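You operate a simulated robot arm through the tools that you are given. There is no shell and no other tool. Be economical: measure what you need, move in short steps, check, and stop when the job is done.

The job below is to be done with a simulated robot arm. You get a single attempt, and the scene is never put back.

Task
Put one of the chestnuts from the plimbera bay on top of the yellow brass weight.

It is judged by the outcome, as a careful person would: the job done as asked, and still so three seconds after it is handed in. It fails if anything else is knocked over, pushed out of place, dropped, spilled or broken.

Robot
A 7-joint arm with a two-finger parallel gripper, fixed in place. Base frame: the origin is at the foot of the arm, x ahead of it, y to its left, z up; the work surface is at about z = 0. Readings come in mm, degrees, newtons and seconds.
With the tool pointing down near the work surface it reaches from about 220 to 580 mm from the base axis. Its first joint turns from -66.0 to 66.0 degrees. Payload 2.5 kg.
The TCP is the grasp point between the finger pads, 23 mm short of the fingertips. In the tool frame z runs along the fingers and y along their closing line. The gripper opens to 94 mm. The fingers are 38 mm wide and 10 mm thick; the gripper's body (54 by 96 mm) begins 39 mm behind the TCP.
Orientation is that of the tool frame in the base frame, as a unit quaternion [x, y, z, w]. With the fingers straight down and closing along the base's y, the tool's x points along the base's -x, its y along +y and its z along -z.

Tools
- The arm moves only by the tool nudge_tool. Its arguments are lists of equal length, an entry for each row: "claw": the gripper command, from -1 (fully open) to 1 (shut), values between in proportion; "delta_pos": the shift along the tool's x, y, z in cm, a list of three; "twist": the turn about the tool's z in degrees. In form: {"claw": [claw, ...], "delta_pos": [[x, y, z], ...], "twist": [twist, ...]}. A call has 1 to 8 rows; each row is the pose to reach, as a shift and turn from the pose commanded when the call began, along the tool's axes at that moment. Each row takes 0.2 s and may step no farther than 50 mm and 8.6 degrees from the row before; otherwise, or with a gripper value out of range, the whole call is refused. Where a pose cannot be reached the arm comes as near as it can. A force on the tool above 40 N (or 10 N above the force at the start of the call, whichever is more), or a blocked arm, ends the call early, and 0.2 s more pass. Each finger travels about 108 mm/s and halts on what it meets, pressing with about 22 N; the grip force reading is that of the motor and also rises with nothing between the fingers. The clock runs only during rows and for 0.2 s after the last one: add rows that repeat a pose to give the fingers time. The reply holds the time, the measured pose of the TCP, the force on the tool along the base axes, the opening and the grip force, in the units named above and with some noise.
- Cameras (640 x 400 px; columns grow to the right, rows downward): "scene" is fixed at [114, -410.2, 530.4]; the picture's right is [0.85, -0.53, 0.00], its down [-0.37, -0.59, -0.72] and it looks along [0.38, 0.61, -0.70] (base axes); focal length 268 px, centre (320, 200). "wrist" rides on the gripper at [86, 16, -74] in the tool frame; the picture's right is [-0.18, 0.98, 0.00], its down [-0.58, -0.11, -0.81] and it looks along [-0.79, -0.15, 0.59] (tool axes); focal length 243 px, centre (320, 200). There is no depth. A picture from a camera that has moved, and an enlarged one, comes with that camera's place and axes in the base frame and with its lens.
- get_image(camera): a new picture of that camera. The clock stands still meanwhile.
- close_up(camera, box): a new picture of the part [left, top, right, bottom] of that camera's present view, enlarged. The clock stands still meanwhile.
- finish_job(): hands the job in; it is judged then, once.

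Go step by step. Nothing tells you positions but the pictures and the camera data: compare them with the known pose of the tool, close in by small moves and look again before you grip or let go. The budget is 90 turns and 46 pictures, counting those below and the enlarged ones. Unless the task says otherwise, let go and move clear before handing in, and close with one line.

The tools are called after "Call:" as name(argument=value, ...) on one line, values as JSON. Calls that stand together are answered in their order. nudge_tool: Moves the arm, as the interface text tells. Its arguments: {"type":"object","properties":{"claw":{"type":"array"},"delta_pos":{"type":"array"},"twist":{"type":"array"}},"required":["claw","delta_pos","twist"]} The other tools are called the same way: get_image (camera) takes a picture; close_up (camera, box) takes an enlarged picture of a part of a camera's view; finish_job () hands the job in.

At the start:

```text
t: 0.0
tcp_pos: [346.4, -163.7, 340.6]
tool_rot: [-0.001, 1.0, 0.0, 0.001]
contact_force: [-1.0, -0.3, -0.4]
width: 93.9
grasp_force: 0.0
```

scene: 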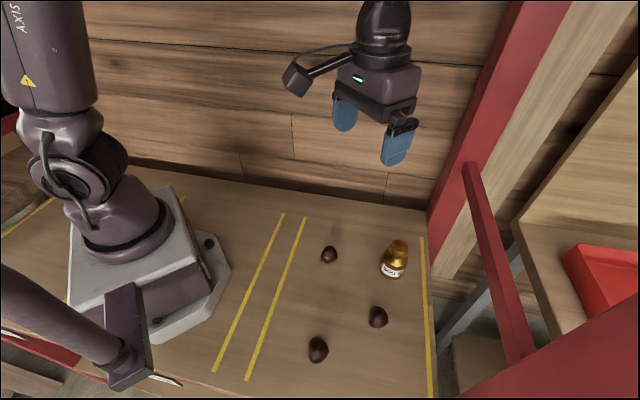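
wrist: 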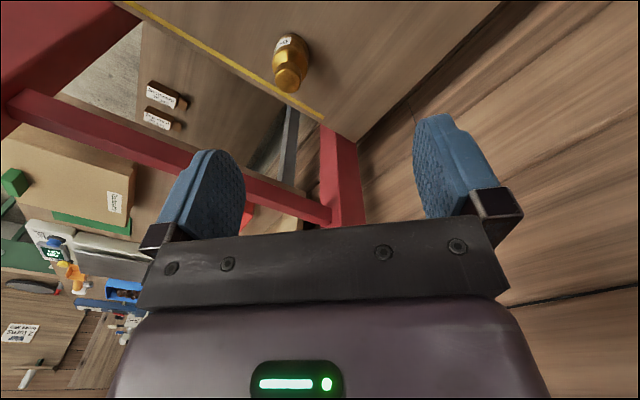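

I see three chestnuts and a brass weight on the board between yellow lines, with possible labels around. I'll zoom in on the scene to identify the bay and the objects.

Call:
close_up(camera="scene", box=[200, 200, 440, 400])

Call:
close_up(camera="scene", box=[0, 180, 240, 400])

Call:
close_up(camera="wrist", box=[0, 0, 340, 400])

```text
2.00 times, centred on (320, 300) of scene
camera zoom: at [114.0, -410.2, 530.4], right [0.85, -0.53, 0.0], down [-0.37, -0.59, -0.72], along [0.38, 0.61, -0.7], focal length 535 px, centre (320, 0)
```

zoom: 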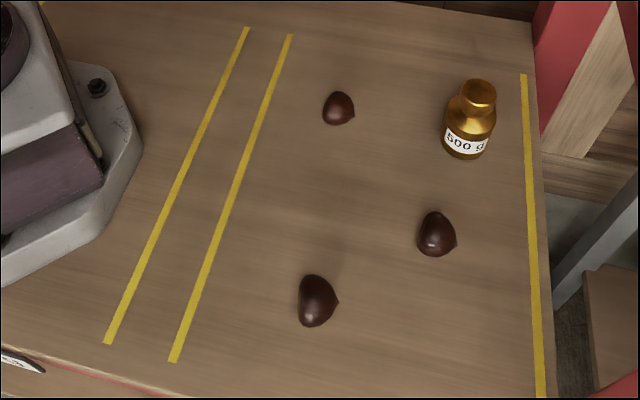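

```text
1.82 times, centred on (120, 290) of scene
camera zoom: at [114.0, -410.2, 530.4], right [0.85, -0.53, 0.0], down [-0.37, -0.59, -0.72], along [0.38, 0.61, -0.7], focal length 487 px, centre (684, 36)
```

zoom: 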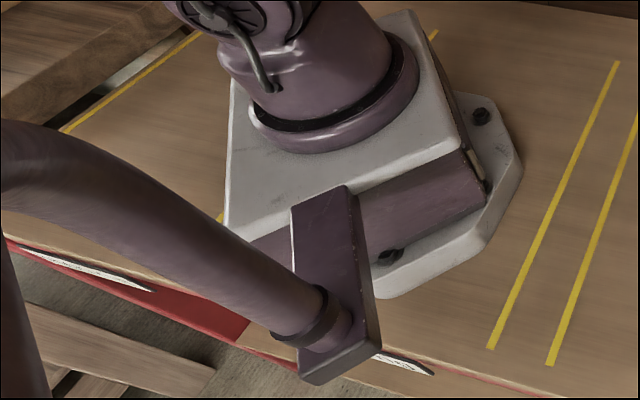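

```text
1.00 times, centred on (170, 200) of wrist
camera zoom: at [259.6, -147.2, 414.0], right [0.18, 0.98, 0.0], down [0.58, -0.11, 0.81], along [0.79, -0.15, -0.59], focal length 243 px, centre (470, 200)
```

zoom: 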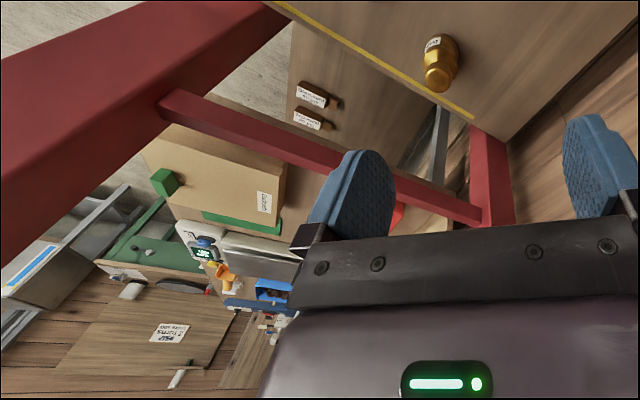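

The chestnuts visible all lie in one bay, the one right of the double line. I'll check the labels on the board's edge and elsewhere.

Call:
close_up(camera="scene", box=[0, 310, 80, 360])

Call:
close_up(camera="scene", box=[130, 350, 210, 400])

Call:
close_up(camera="wrist", box=[120, 70, 216, 130])

```text
8.00 times, centred on (40, 335) of scene
camera zoom: at [114.0, -410.2, 530.4], right [0.85, -0.53, 0.0], down [-0.37, -0.59, -0.72], along [0.38, 0.61, -0.7], focal length 2141 px, centre (2560, -880)
```

zoom: 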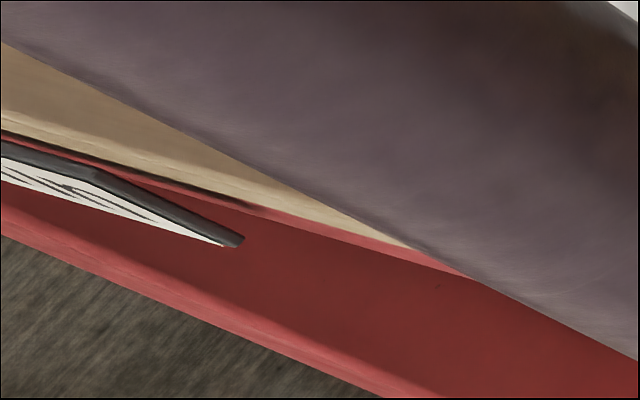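

```text
8.00 times, centred on (170, 375) of scene
camera zoom: at [114.0, -410.2, 530.4], right [0.85, -0.53, 0.0], down [-0.37, -0.59, -0.72], along [0.38, 0.61, -0.7], focal length 2141 px, centre (1520, -1200)
```

zoom: 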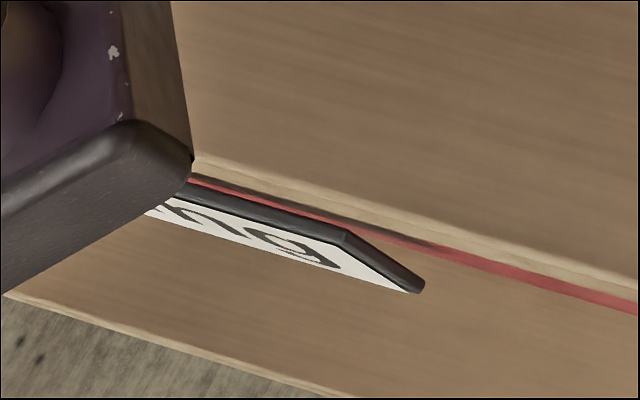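

```text
6.67 times, centred on (168, 100) of wrist
camera zoom: at [259.6, -147.2, 414.0], right [0.18, 0.98, 0.0], down [0.58, -0.11, 0.81], along [0.79, -0.15, -0.59], focal length 1618 px, centre (1333, 867)
```

zoom: 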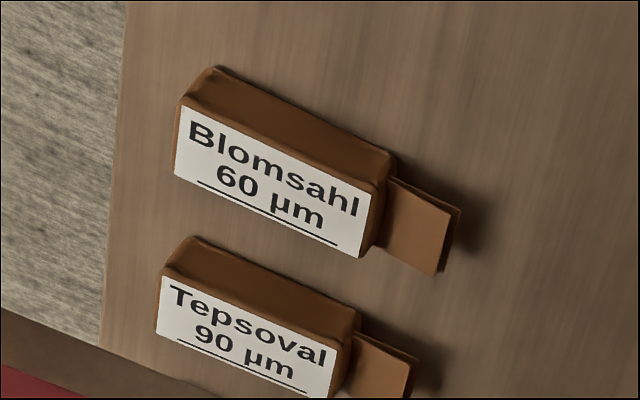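

All three chestnuts lie in the bay right of the double line, the only bay I can see with chestnuts in reach. I put them at about (317,-122), (318,-290) and (191,-280), and the weight near (412,-225). I'll move above the nearest one and look with the wrist camera.

Call:
nudge_tool(claw=[-1, -1, -1, -1, -1], delta_pos=[[0.7, 1.0, 4.2], [1.4, 2.0, 8.4], [2.1, 3.0, 12.6], [2.9, 4.2, 16.8], [2.9, 4.2, 19]], twist=[0, 0, 0, 0, 0])

Call:
get_image(camera="wrist")

Call:
get_image(camera="scene")

```text
t: 1.2
tcp_pos: [318.1, -123.8, 149.8]
tool_rot: [0.0, 1.0, 0.0, 0.0]
contact_force: [-0.1, -0.2, -1.0]
width: 94.1
grasp_force: 0.0
```

```text
37 pictures are left
camera wrist: at [230.7, -105.3, 222.9], right [0.18, 0.98, 0.0], down [0.58, -0.11, 0.81], along [0.79, -0.15, -0.59], focal length 243 px, centre (320, 200)
```

wrist: 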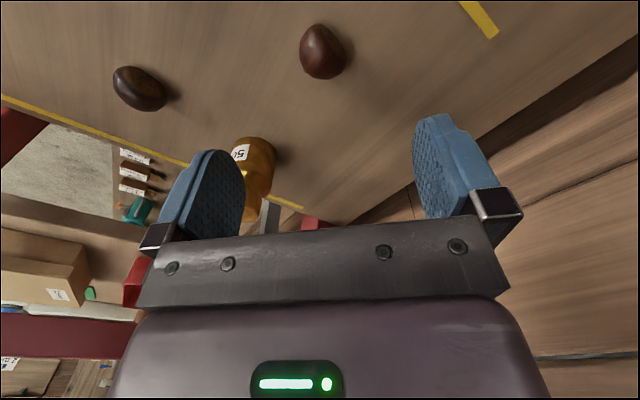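

```text
36 pictures are left
```

scene: 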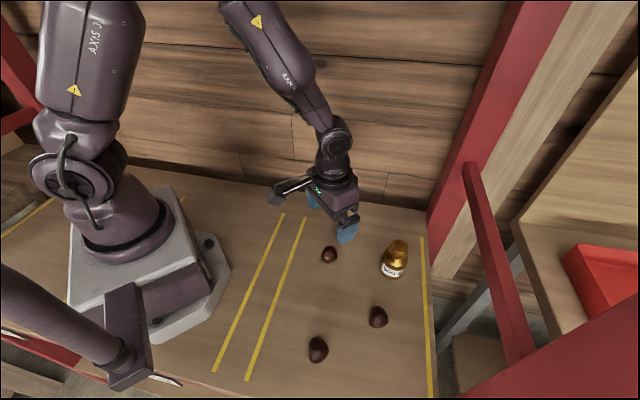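

The chestnut sits almost below the TCP at about (315,-120). I'll zoom in to see its shape, and on the weight too.

Call:
close_up(camera="wrist", box=[272, 10, 384, 80])

Call:
close_up(camera="scene", box=[300, 225, 428, 305])

```text
5.71 times, centred on (328, 45) of wrist
camera zoom: at [230.7, -105.3, 222.9], right [0.18, 0.98, 0.0], down [0.58, -0.11, 0.81], along [0.79, -0.15, -0.59], focal length 1386 px, centre (274, 1086)
```

zoom: 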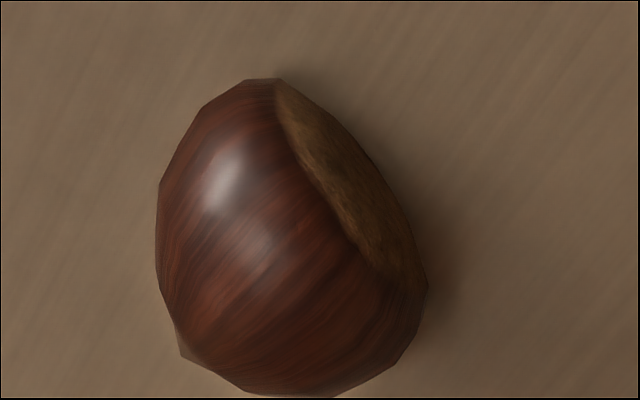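

```text
5.00 times, centred on (364, 265) of scene
camera zoom: at [114.0, -410.2, 530.4], right [0.85, -0.53, 0.0], down [-0.37, -0.59, -0.72], along [0.38, 0.61, -0.7], focal length 1338 px, centre (100, -125)
```

zoom: 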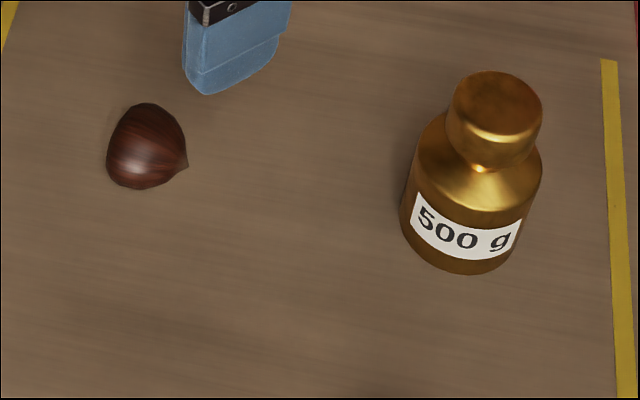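

The chestnut's tip points along about (0.6,-0.8), so I'll turn about +53° to grip across its sides. Then I'll come down part-way and look again.

Call:
nudge_tool(claw=[-1, -1, -1, -1, -1, -1, -1], delta_pos=[[0, 0, 0], [0.1, 0.1, 0], [0.2, 0.2, 0.5], [0.3, 0.3, 1.5], [0.3, 0.4, 3], [0.3, 0.4, 4.5], [0.3, 0.4, 6]], twist=[7.6, 15.2, 22.8, 30.4, 38, 45.6, 53])

Call:
get_image(camera="wrist")

Call:
close_up(camera="scene", box=[272, 205, 400, 285])

```text
t: 2.8
tcp_pos: [315.3, -118.3, 90.1]
tool_rot: [0.448, 0.894, 0.0, 0.0]
contact_force: [-0.9, -0.8, -0.5]
width: 94.0
grasp_force: 0.1
```

```text
33 pictures are left
camera wrist: at [275.3, -38.4, 163.8], right [0.9, 0.44, 0.0], down [0.26, -0.53, 0.81], along [0.36, -0.72, -0.59], focal length 243 px, centre (320, 200)
```

wrist: 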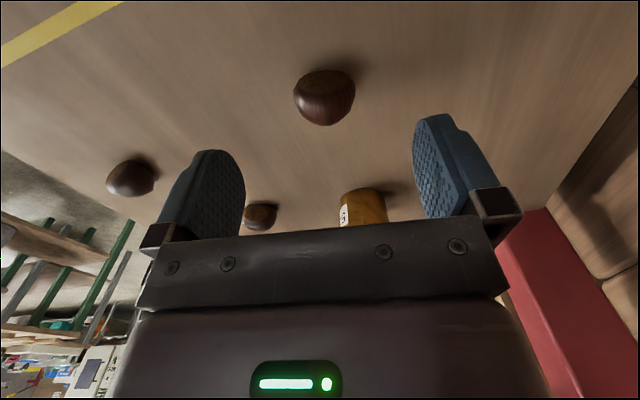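

```text
5.00 times, centred on (336, 245) of scene
camera zoom: at [114.0, -410.2, 530.4], right [0.85, -0.53, 0.0], down [-0.37, -0.59, -0.72], along [0.38, 0.61, -0.7], focal length 1338 px, centre (240, -25)
```

zoom: 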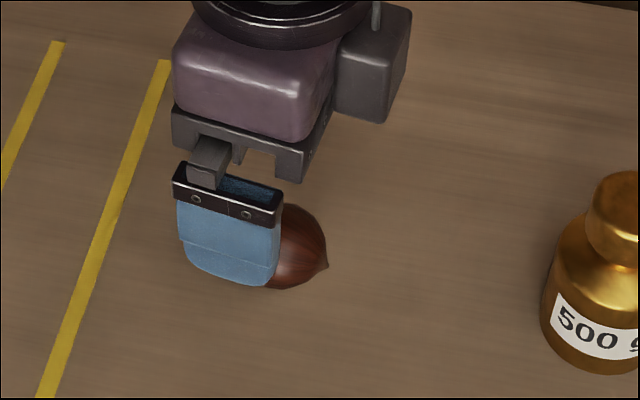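

The chestnut is centred between the fingers at about (316,-118). I'll descend to TCP z≈26 with the fingers open.

Call:
nudge_tool(claw=[-1, -1, -1, -1], delta_pos=[[0, 0, 2.5], [0, 0, 4.5], [0, 0, 5.7], [0, 0, 6.4]], twist=[0, 0, 0, 0])

Call:
get_image(camera="wrist")

```text
t: 3.8
tcp_pos: [315.4, -118.2, 25.6]
tool_rot: [0.446, 0.895, 0.0, 0.0]
contact_force: [0.4, -0.1, -0.1]
width: 93.9
grasp_force: 0.0
```

```text
31 pictures are left
camera wrist: at [275.2, -39.5, 99.2], right [0.9, 0.44, 0.0], down [0.26, -0.53, 0.81], along [0.36, -0.72, -0.59], focal length 243 px, centre (320, 200)
```

wrist: 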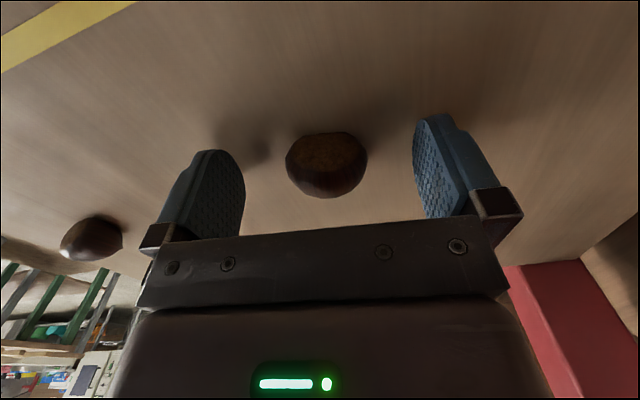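

The fingers straddle the chestnut, with its scar end facing the camera, so the grip line crosses its sides. I'll close now.

Call:
nudge_tool(claw=[-0.2, 0.1, 1, 1, 1], delta_pos=[[0, 0, 0], [0, 0, 0], [0, 0, 0], [0, 0, 0], [0, 0, 0]], twist=[0, 0, 0, 0, 0])

Call:
get_image(camera="wrist")

```text
t: 5.0
tcp_pos: [315.2, -119.7, 26.1]
tool_rot: [0.446, 0.895, 0.0, 0.001]
contact_force: [0.6, 0.2, -0.1]
width: 40.3
grasp_force: 21.6
```

```text
30 pictures are left
camera wrist: at [275.1, -39.4, 99.4], right [0.9, 0.44, 0.0], down [0.26, -0.53, 0.81], along [0.36, -0.72, -0.59], focal length 243 px, centre (320, 200)
```

wrist: 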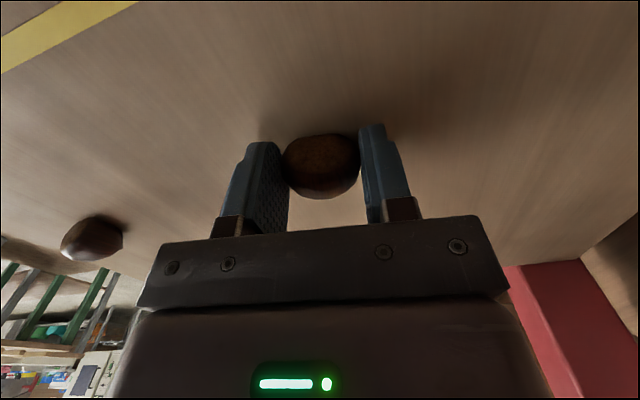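

The grip is holding at 40 mm. I'll lift to z≈190 and check for slip.

Call:
nudge_tool(claw=[1, 1, 1, 1, 1, 1, 1], delta_pos=[[0, 0, -1], [0, 0, -3], [0, 0, -6], [0, 0, -9], [0, 0, -12], [0, 0, -15], [0, 0, -16.4]], twist=[0, 0, 0, 0, 0, 0, 0])

Call:
get_image(camera="wrist")

Call:
close_up(camera="scene", box=[272, 170, 432, 290])

```text
t: 6.6
tcp_pos: [313.9, -119.1, 188.5]
tool_rot: [0.446, 0.895, 0.0, 0.0]
contact_force: [0.0, -0.5, -0.4]
width: 39.8
grasp_force: 22.4
```

```text
29 pictures are left
camera wrist: at [274.6, -38.7, 263.4], right [0.9, 0.44, 0.0], down [0.26, -0.53, 0.81], along [0.36, -0.72, -0.59], focal length 243 px, centre (320, 200)
```

wrist: 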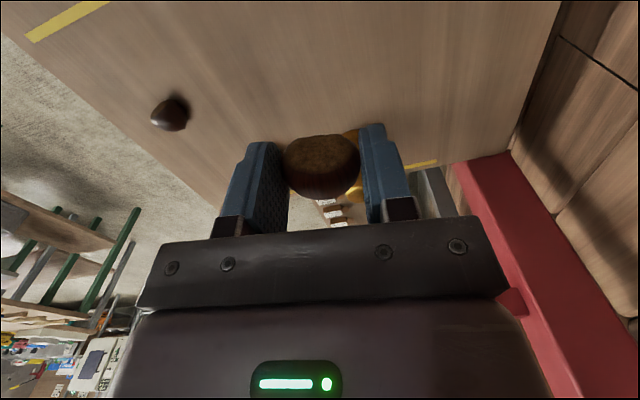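

```text
3.33 times, centred on (352, 230) of scene
camera zoom: at [114.0, -410.2, 530.4], right [0.85, -0.53, 0.0], down [-0.37, -0.59, -0.72], along [0.38, 0.61, -0.7], focal length 892 px, centre (213, 100)
```

zoom: 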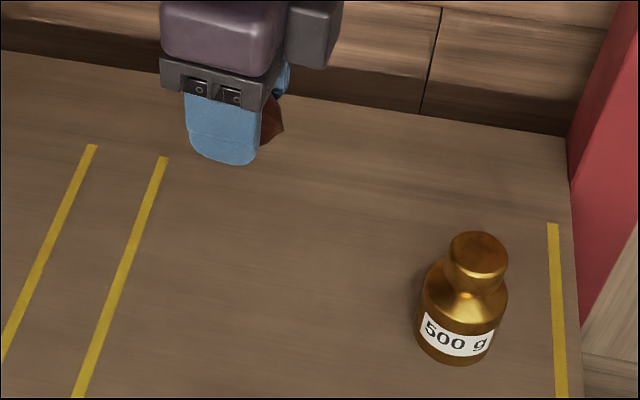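

It's a firm hold. Triangulating puts the weight's top at about (419,-222,91). I'll move over it at height and re-measure from there.

Call:
nudge_tool(claw=[1, 1, 1, 1, 1, 1], delta_pos=[[-2, 0.3, 0], [-5, 0.8, 0], [-8.5, 1.3, 0], [-12, 1.9, 0], [-14, 2.2, 0], [-14.54, 2.26, 0]], twist=[0, 0, 0, 0, 0, 0])

Call:
get_image(camera="wrist")

Call:
close_up(camera="scene", box=[328, 180, 456, 290])

```text
t: 8.0
tcp_pos: [419.8, -219.8, 190.2]
tool_rot: [0.447, 0.895, 0.0, 0.0]
contact_force: [0.2, -0.5, 0.6]
width: 40.3
grasp_force: 22.1
```

```text
27 pictures are left
camera wrist: at [379.6, -140.4, 263.7], right [0.9, 0.44, 0.0], down [0.26, -0.53, 0.81], along [0.36, -0.72, -0.59], focal length 243 px, centre (320, 200)
```

wrist: 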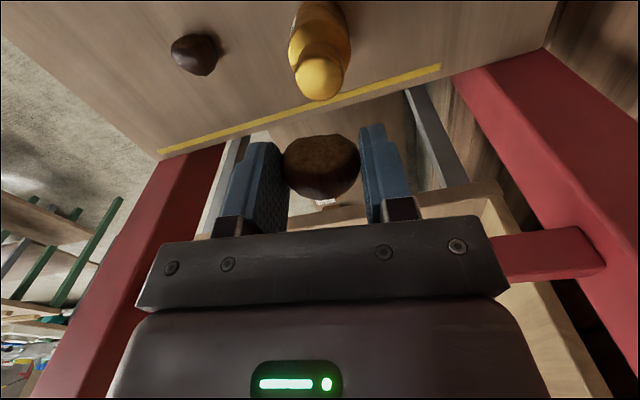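

```text
3.64 times, centred on (392, 235) of scene
camera zoom: at [114.0, -410.2, 530.4], right [0.85, -0.53, 0.0], down [-0.37, -0.59, -0.72], along [0.38, 0.61, -0.7], focal length 973 px, centre (58, 73)
```

zoom: 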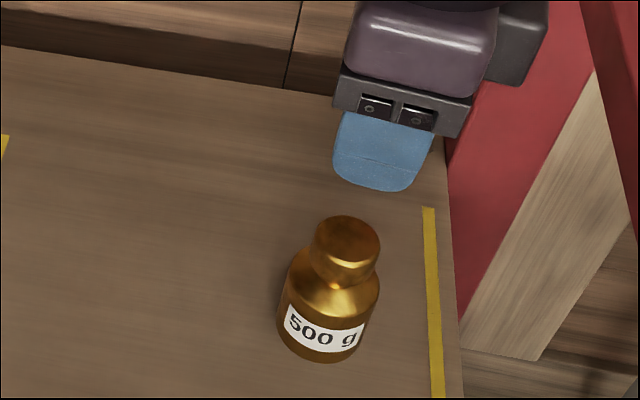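

Call:
close_up(camera="wrist", box=[240, 0, 400, 110])

Call:
close_up(camera="scene", box=[368, 230, 432, 285])

Call:
close_up(camera="wrist", box=[220, 110, 420, 235])

```text
3.64 times, centred on (320, 55) of wrist
camera zoom: at [379.6, -140.4, 263.7], right [0.9, 0.44, 0.0], down [0.26, -0.53, 0.81], along [0.36, -0.72, -0.59], focal length 882 px, centre (320, 727)
```

zoom: 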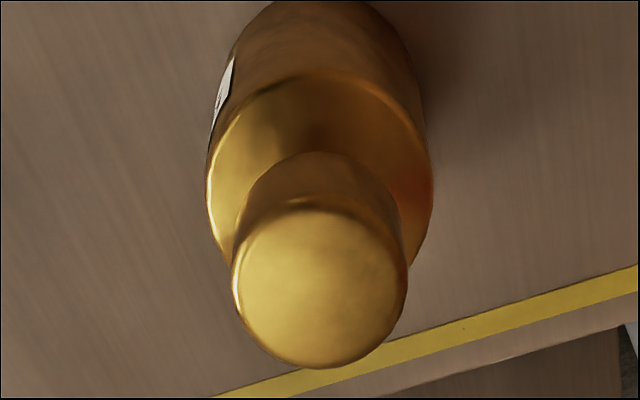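

```text
7.27 times, centred on (400, 258) of scene
camera zoom: at [114.0, -410.2, 530.4], right [0.85, -0.53, 0.0], down [-0.37, -0.59, -0.72], along [0.38, 0.61, -0.7], focal length 1947 px, centre (-262, -218)
```

zoom: 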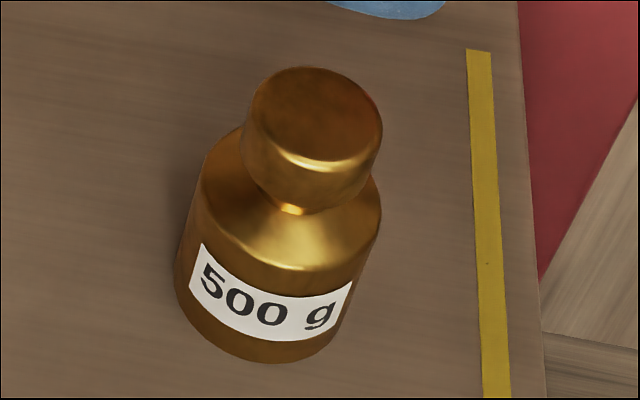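

```text
3.20 times, centred on (320, 172) of wrist
camera zoom: at [379.6, -140.4, 263.7], right [0.9, 0.44, 0.0], down [0.26, -0.53, 0.81], along [0.36, -0.72, -0.59], focal length 776 px, centre (320, 288)
```

zoom: 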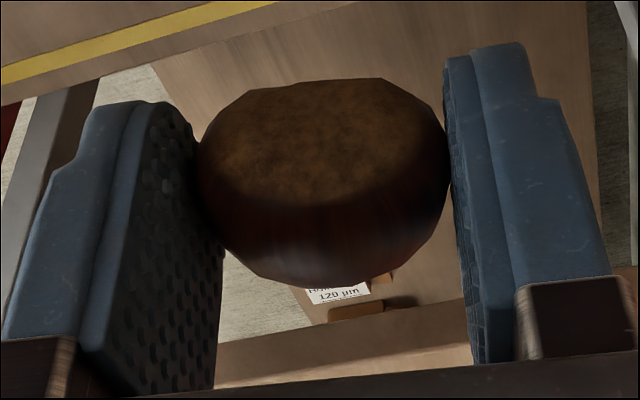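

The two views agree: the knob top is at about (420.5,-220.7,87) and 34 mm wide, right under the TCP. The chestnut's bottom is about 26 mm below the TCP, so contact should come near z≈113. I'll go down to 120 first.

Call:
nudge_tool(claw=[1, 1, 1, 1, 1], delta_pos=[[0, 0, 2.5], [0, 0, 4.5], [0, 0, 6], [0, 0, 6.6], [0, 0, 7]], twist=[0, 0, 0, 0, 0])

Call:
close_up(camera="wrist", box=[220, 80, 420, 235])

Call:
close_up(camera="scene", box=[360, 210, 440, 285])

```text
t: 9.2
tcp_pos: [421.2, -222.1, 119.7]
tool_rot: [0.447, 0.895, 0.0, 0.0]
contact_force: [0.6, -0.7, -0.2]
width: 40.4
grasp_force: 22.1
```

```text
2.58 times, centred on (320, 158) of wrist
camera zoom: at [380.4, -141.3, 193.5], right [0.9, 0.44, 0.0], down [0.26, -0.53, 0.81], along [0.36, -0.72, -0.59], focal length 626 px, centre (320, 310)
```

zoom: 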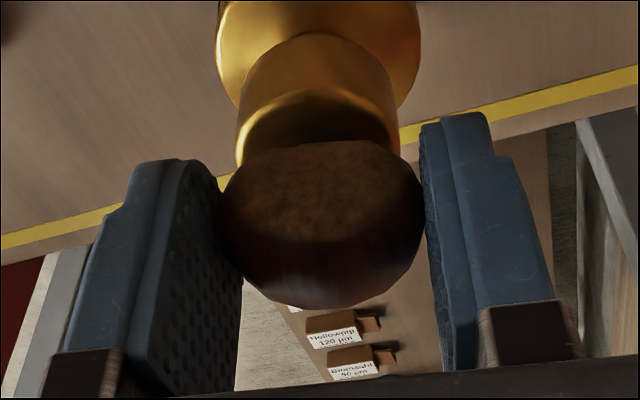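

```text
5.33 times, centred on (400, 248) of scene
camera zoom: at [114.0, -410.2, 530.4], right [0.85, -0.53, 0.0], down [-0.37, -0.59, -0.72], along [0.38, 0.61, -0.7], focal length 1428 px, centre (-107, -53)
```

zoom: 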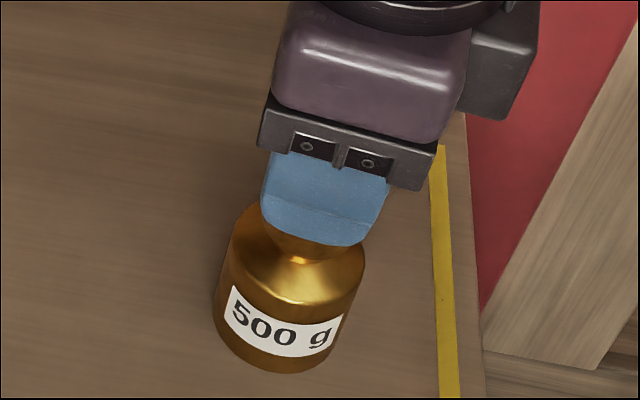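

The chestnut is centred over the knob. I'll step down in small moves and watch the force.

Call:
nudge_tool(claw=[1, 1, 1], delta_pos=[[0, 0, 0.2], [0, 0, 0.4], [0, 0, 0.4]], twist=[0, 0, 0])

Call:
nudge_tool(claw=[1, 1], delta_pos=[[0, 0, 0.12], [0, 0, 0.12]], twist=[0, 0])

Call:
close_up(camera="wrist", box=[220, 80, 420, 235])

```text
t: 10.0
tcp_pos: [421.1, -220.9, 115.6]
tool_rot: [0.446, 0.895, 0.0, 0.0]
contact_force: [-0.1, -0.3, 0.1]
width: 40.3
grasp_force: 22.3
```

```text
t: 10.6
tcp_pos: [421.2, -221.4, 115.5]
tool_rot: [0.447, 0.895, 0.001, 0.0]
contact_force: [-1.5, 0.3, 5.1]
width: 40.1
grasp_force: 22.4
```

```text
2.58 times, centred on (320, 158) of wrist
camera zoom: at [380.6, -141.5, 189.2], right [0.9, 0.44, 0.0], down [0.26, -0.53, 0.81], along [0.36, -0.72, -0.59], focal length 626 px, centre (320, 310)
```

zoom: 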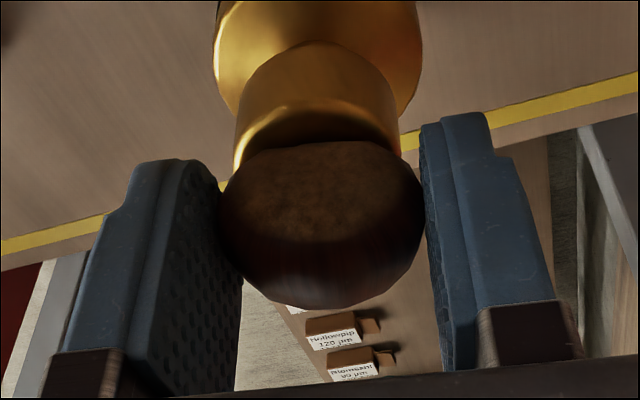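

Contact came at 5 N with the TCP at z≈115, so the chestnut rests on the knob. I'll ease off slightly and open slowly.

Call:
nudge_tool(claw=[1, 0.13, 0.1, 0.06, 0.0, -0.1, -0.2, -0.3], delta_pos=[[0, 0, -0.05], [0, 0, -0.05], [0, 0, -0.05], [0, 0, -0.05], [0, 0, -0.05], [0, 0, -0.05], [0, 0, -0.05], [0, 0, -0.05]], twist=[0, 0, 0, 0, 0, 0, 0, 0])

Call:
get_image(camera="wrist")

```text
t: 12.4
tcp_pos: [420.0, -221.2, 114.6]
tool_rot: [0.446, 0.895, 0.0, 0.0]
contact_force: [-0.3, -0.8, -0.9]
width: 61.1
grasp_force: 0.0
```

```text
19 pictures are left
camera wrist: at [380.3, -141.5, 189.2], right [0.9, 0.44, 0.0], down [0.26, -0.53, 0.81], along [0.36, -0.72, -0.59], focal length 243 px, centre (320, 200)
```

wrist: 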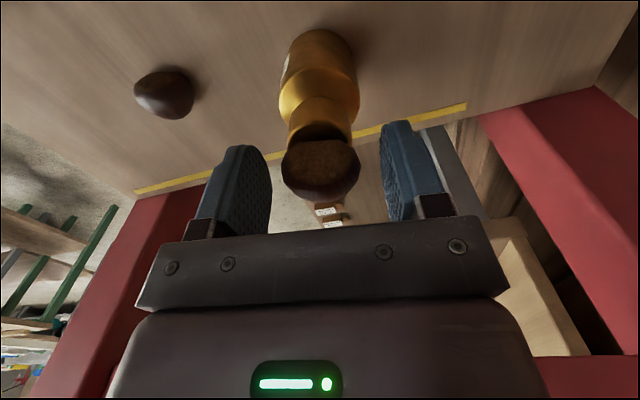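

The chestnut stays on the weight with the fingers free. I'll open fully and rise straight up.

Call:
nudge_tool(claw=[-0.6, -0.9, -0.9, -0.9, -0.9, -0.9, -0.9], delta_pos=[[0, 0, -0.05], [0, 0, -0.1], [0, 0, -1.5], [0, 0, -4], [0, 0, -7], [0, 0, -10], [0, 0, -12]], twist=[0, 0, 0, 0, 0, 0, 0])

Call:
get_image(camera="scene")

Call:
get_image(camera="wrist")

Call:
close_up(camera="scene", box=[360, 210, 440, 285])

```text
t: 14.0
tcp_pos: [421.2, -221.5, 234.0]
tool_rot: [0.446, 0.895, -0.001, -0.001]
contact_force: [0.1, -0.9, -0.4]
width: 89.2
grasp_force: 0.0
```

```text
18 pictures are left
```

scene: 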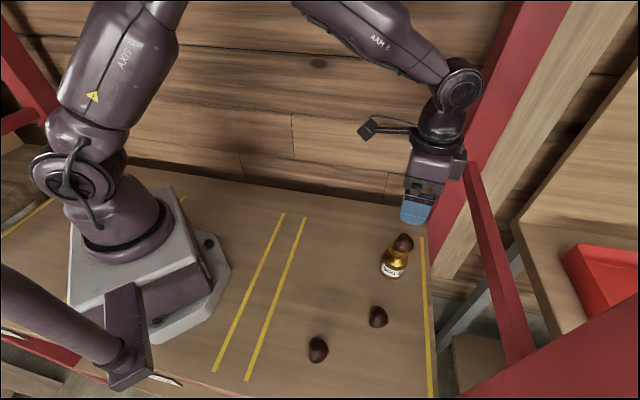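

```text
17 pictures are left
camera wrist: at [381.2, -140.8, 309.7], right [0.9, 0.44, 0.0], down [0.26, -0.53, 0.81], along [0.36, -0.72, -0.59], focal length 243 px, centre (320, 200)
```

wrist: 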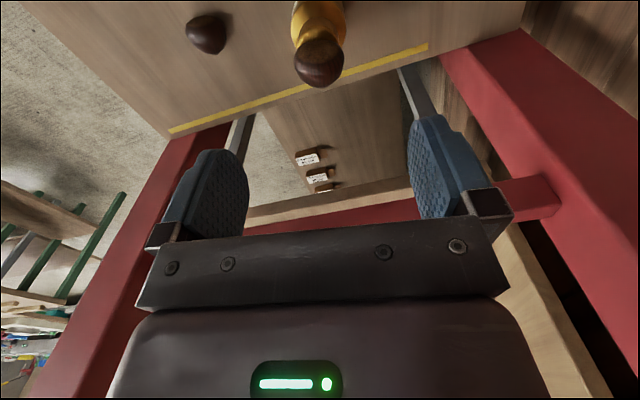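

```text
5.33 times, centred on (400, 248) of scene
camera zoom: at [114.0, -410.2, 530.4], right [0.85, -0.53, 0.0], down [-0.37, -0.59, -0.72], along [0.38, 0.61, -0.7], focal length 1428 px, centre (-107, -53)
```

zoom: 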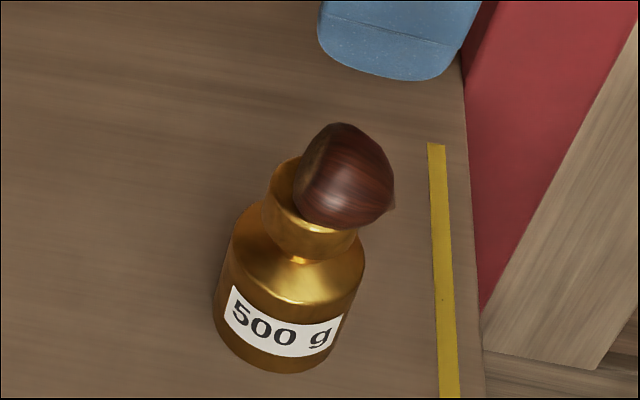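

The chestnut sits on the knob, slightly off-centre toward its tip. I'll move clear, let time pass and check that it stays still.

Call:
nudge_tool(claw=[-0.9, -0.9, -0.9, -0.9, -0.9, -0.9, -0.9, -0.9], delta_pos=[[1, 0, -1], [3, 0, -2], [5, 0, -3], [7, 0, -4], [8, 0, -4], [8, 0, -4], [8, 0, -4], [8, 0, -4]], twist=[0, 0, 0, 0, 0, 0, 0, 0])

Call:
nudge_tool(claw=[-0.9, -0.9, -0.9, -0.9, -0.9, -0.9, -0.9, -0.9], delta_pos=[[0, 0, 0], [0, 0, 0], [0, 0, 0], [0, 0, 0], [0, 0, 0], [0, 0, 0], [0, 0, 0], [0, 0, 0]], twist=[0, 0, 0, 0, 0, 0, 0, 0])

Call:
close_up(camera="scene", box=[360, 210, 440, 285])

Call:
get_image(camera="wrist")

```text
t: 15.8
tcp_pos: [372.2, -157.4, 275.0]
tool_rot: [0.446, 0.895, 0.001, 0.0]
contact_force: [-0.2, 0.1, -0.7]
width: 89.2
grasp_force: 0.0
```

```text
t: 17.6
tcp_pos: [372.9, -158.1, 275.1]
tool_rot: [0.446, 0.895, 0.0, 0.0]
contact_force: [0.2, 0.2, -0.4]
width: 89.4
grasp_force: 0.0
```

```text
5.33 times, centred on (400, 248) of scene
camera zoom: at [114.0, -410.2, 530.4], right [0.85, -0.53, 0.0], down [-0.37, -0.59, -0.72], along [0.38, 0.61, -0.7], focal length 1428 px, centre (-107, -53)
```

zoom: 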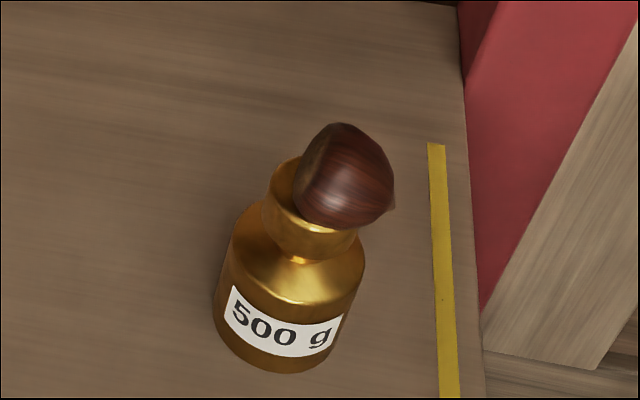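

```text
14 pictures are left
camera wrist: at [332.6, -78.2, 349.8], right [0.9, 0.44, 0.0], down [0.26, -0.53, 0.81], along [0.36, -0.72, -0.59], focal length 243 px, centre (320, 200)
```

wrist: 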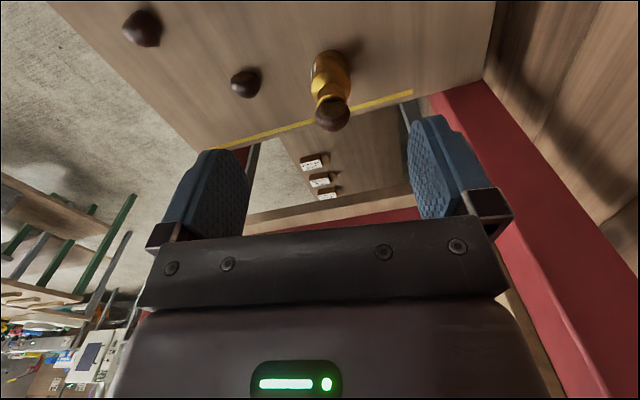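

The chestnut hasn't moved over 3.6 s, and the other chestnuts and the weight are in place. The arm is clear, so I'm handing in.

Call:
finish_job()

```text
The job is handed in.
```

One chestnut is resting, slightly off-centre, on top of the yellow brass weight, and nothing else was disturbed; I never read a "plimbera" label, and took it from the only bay with chestnuts in reach.
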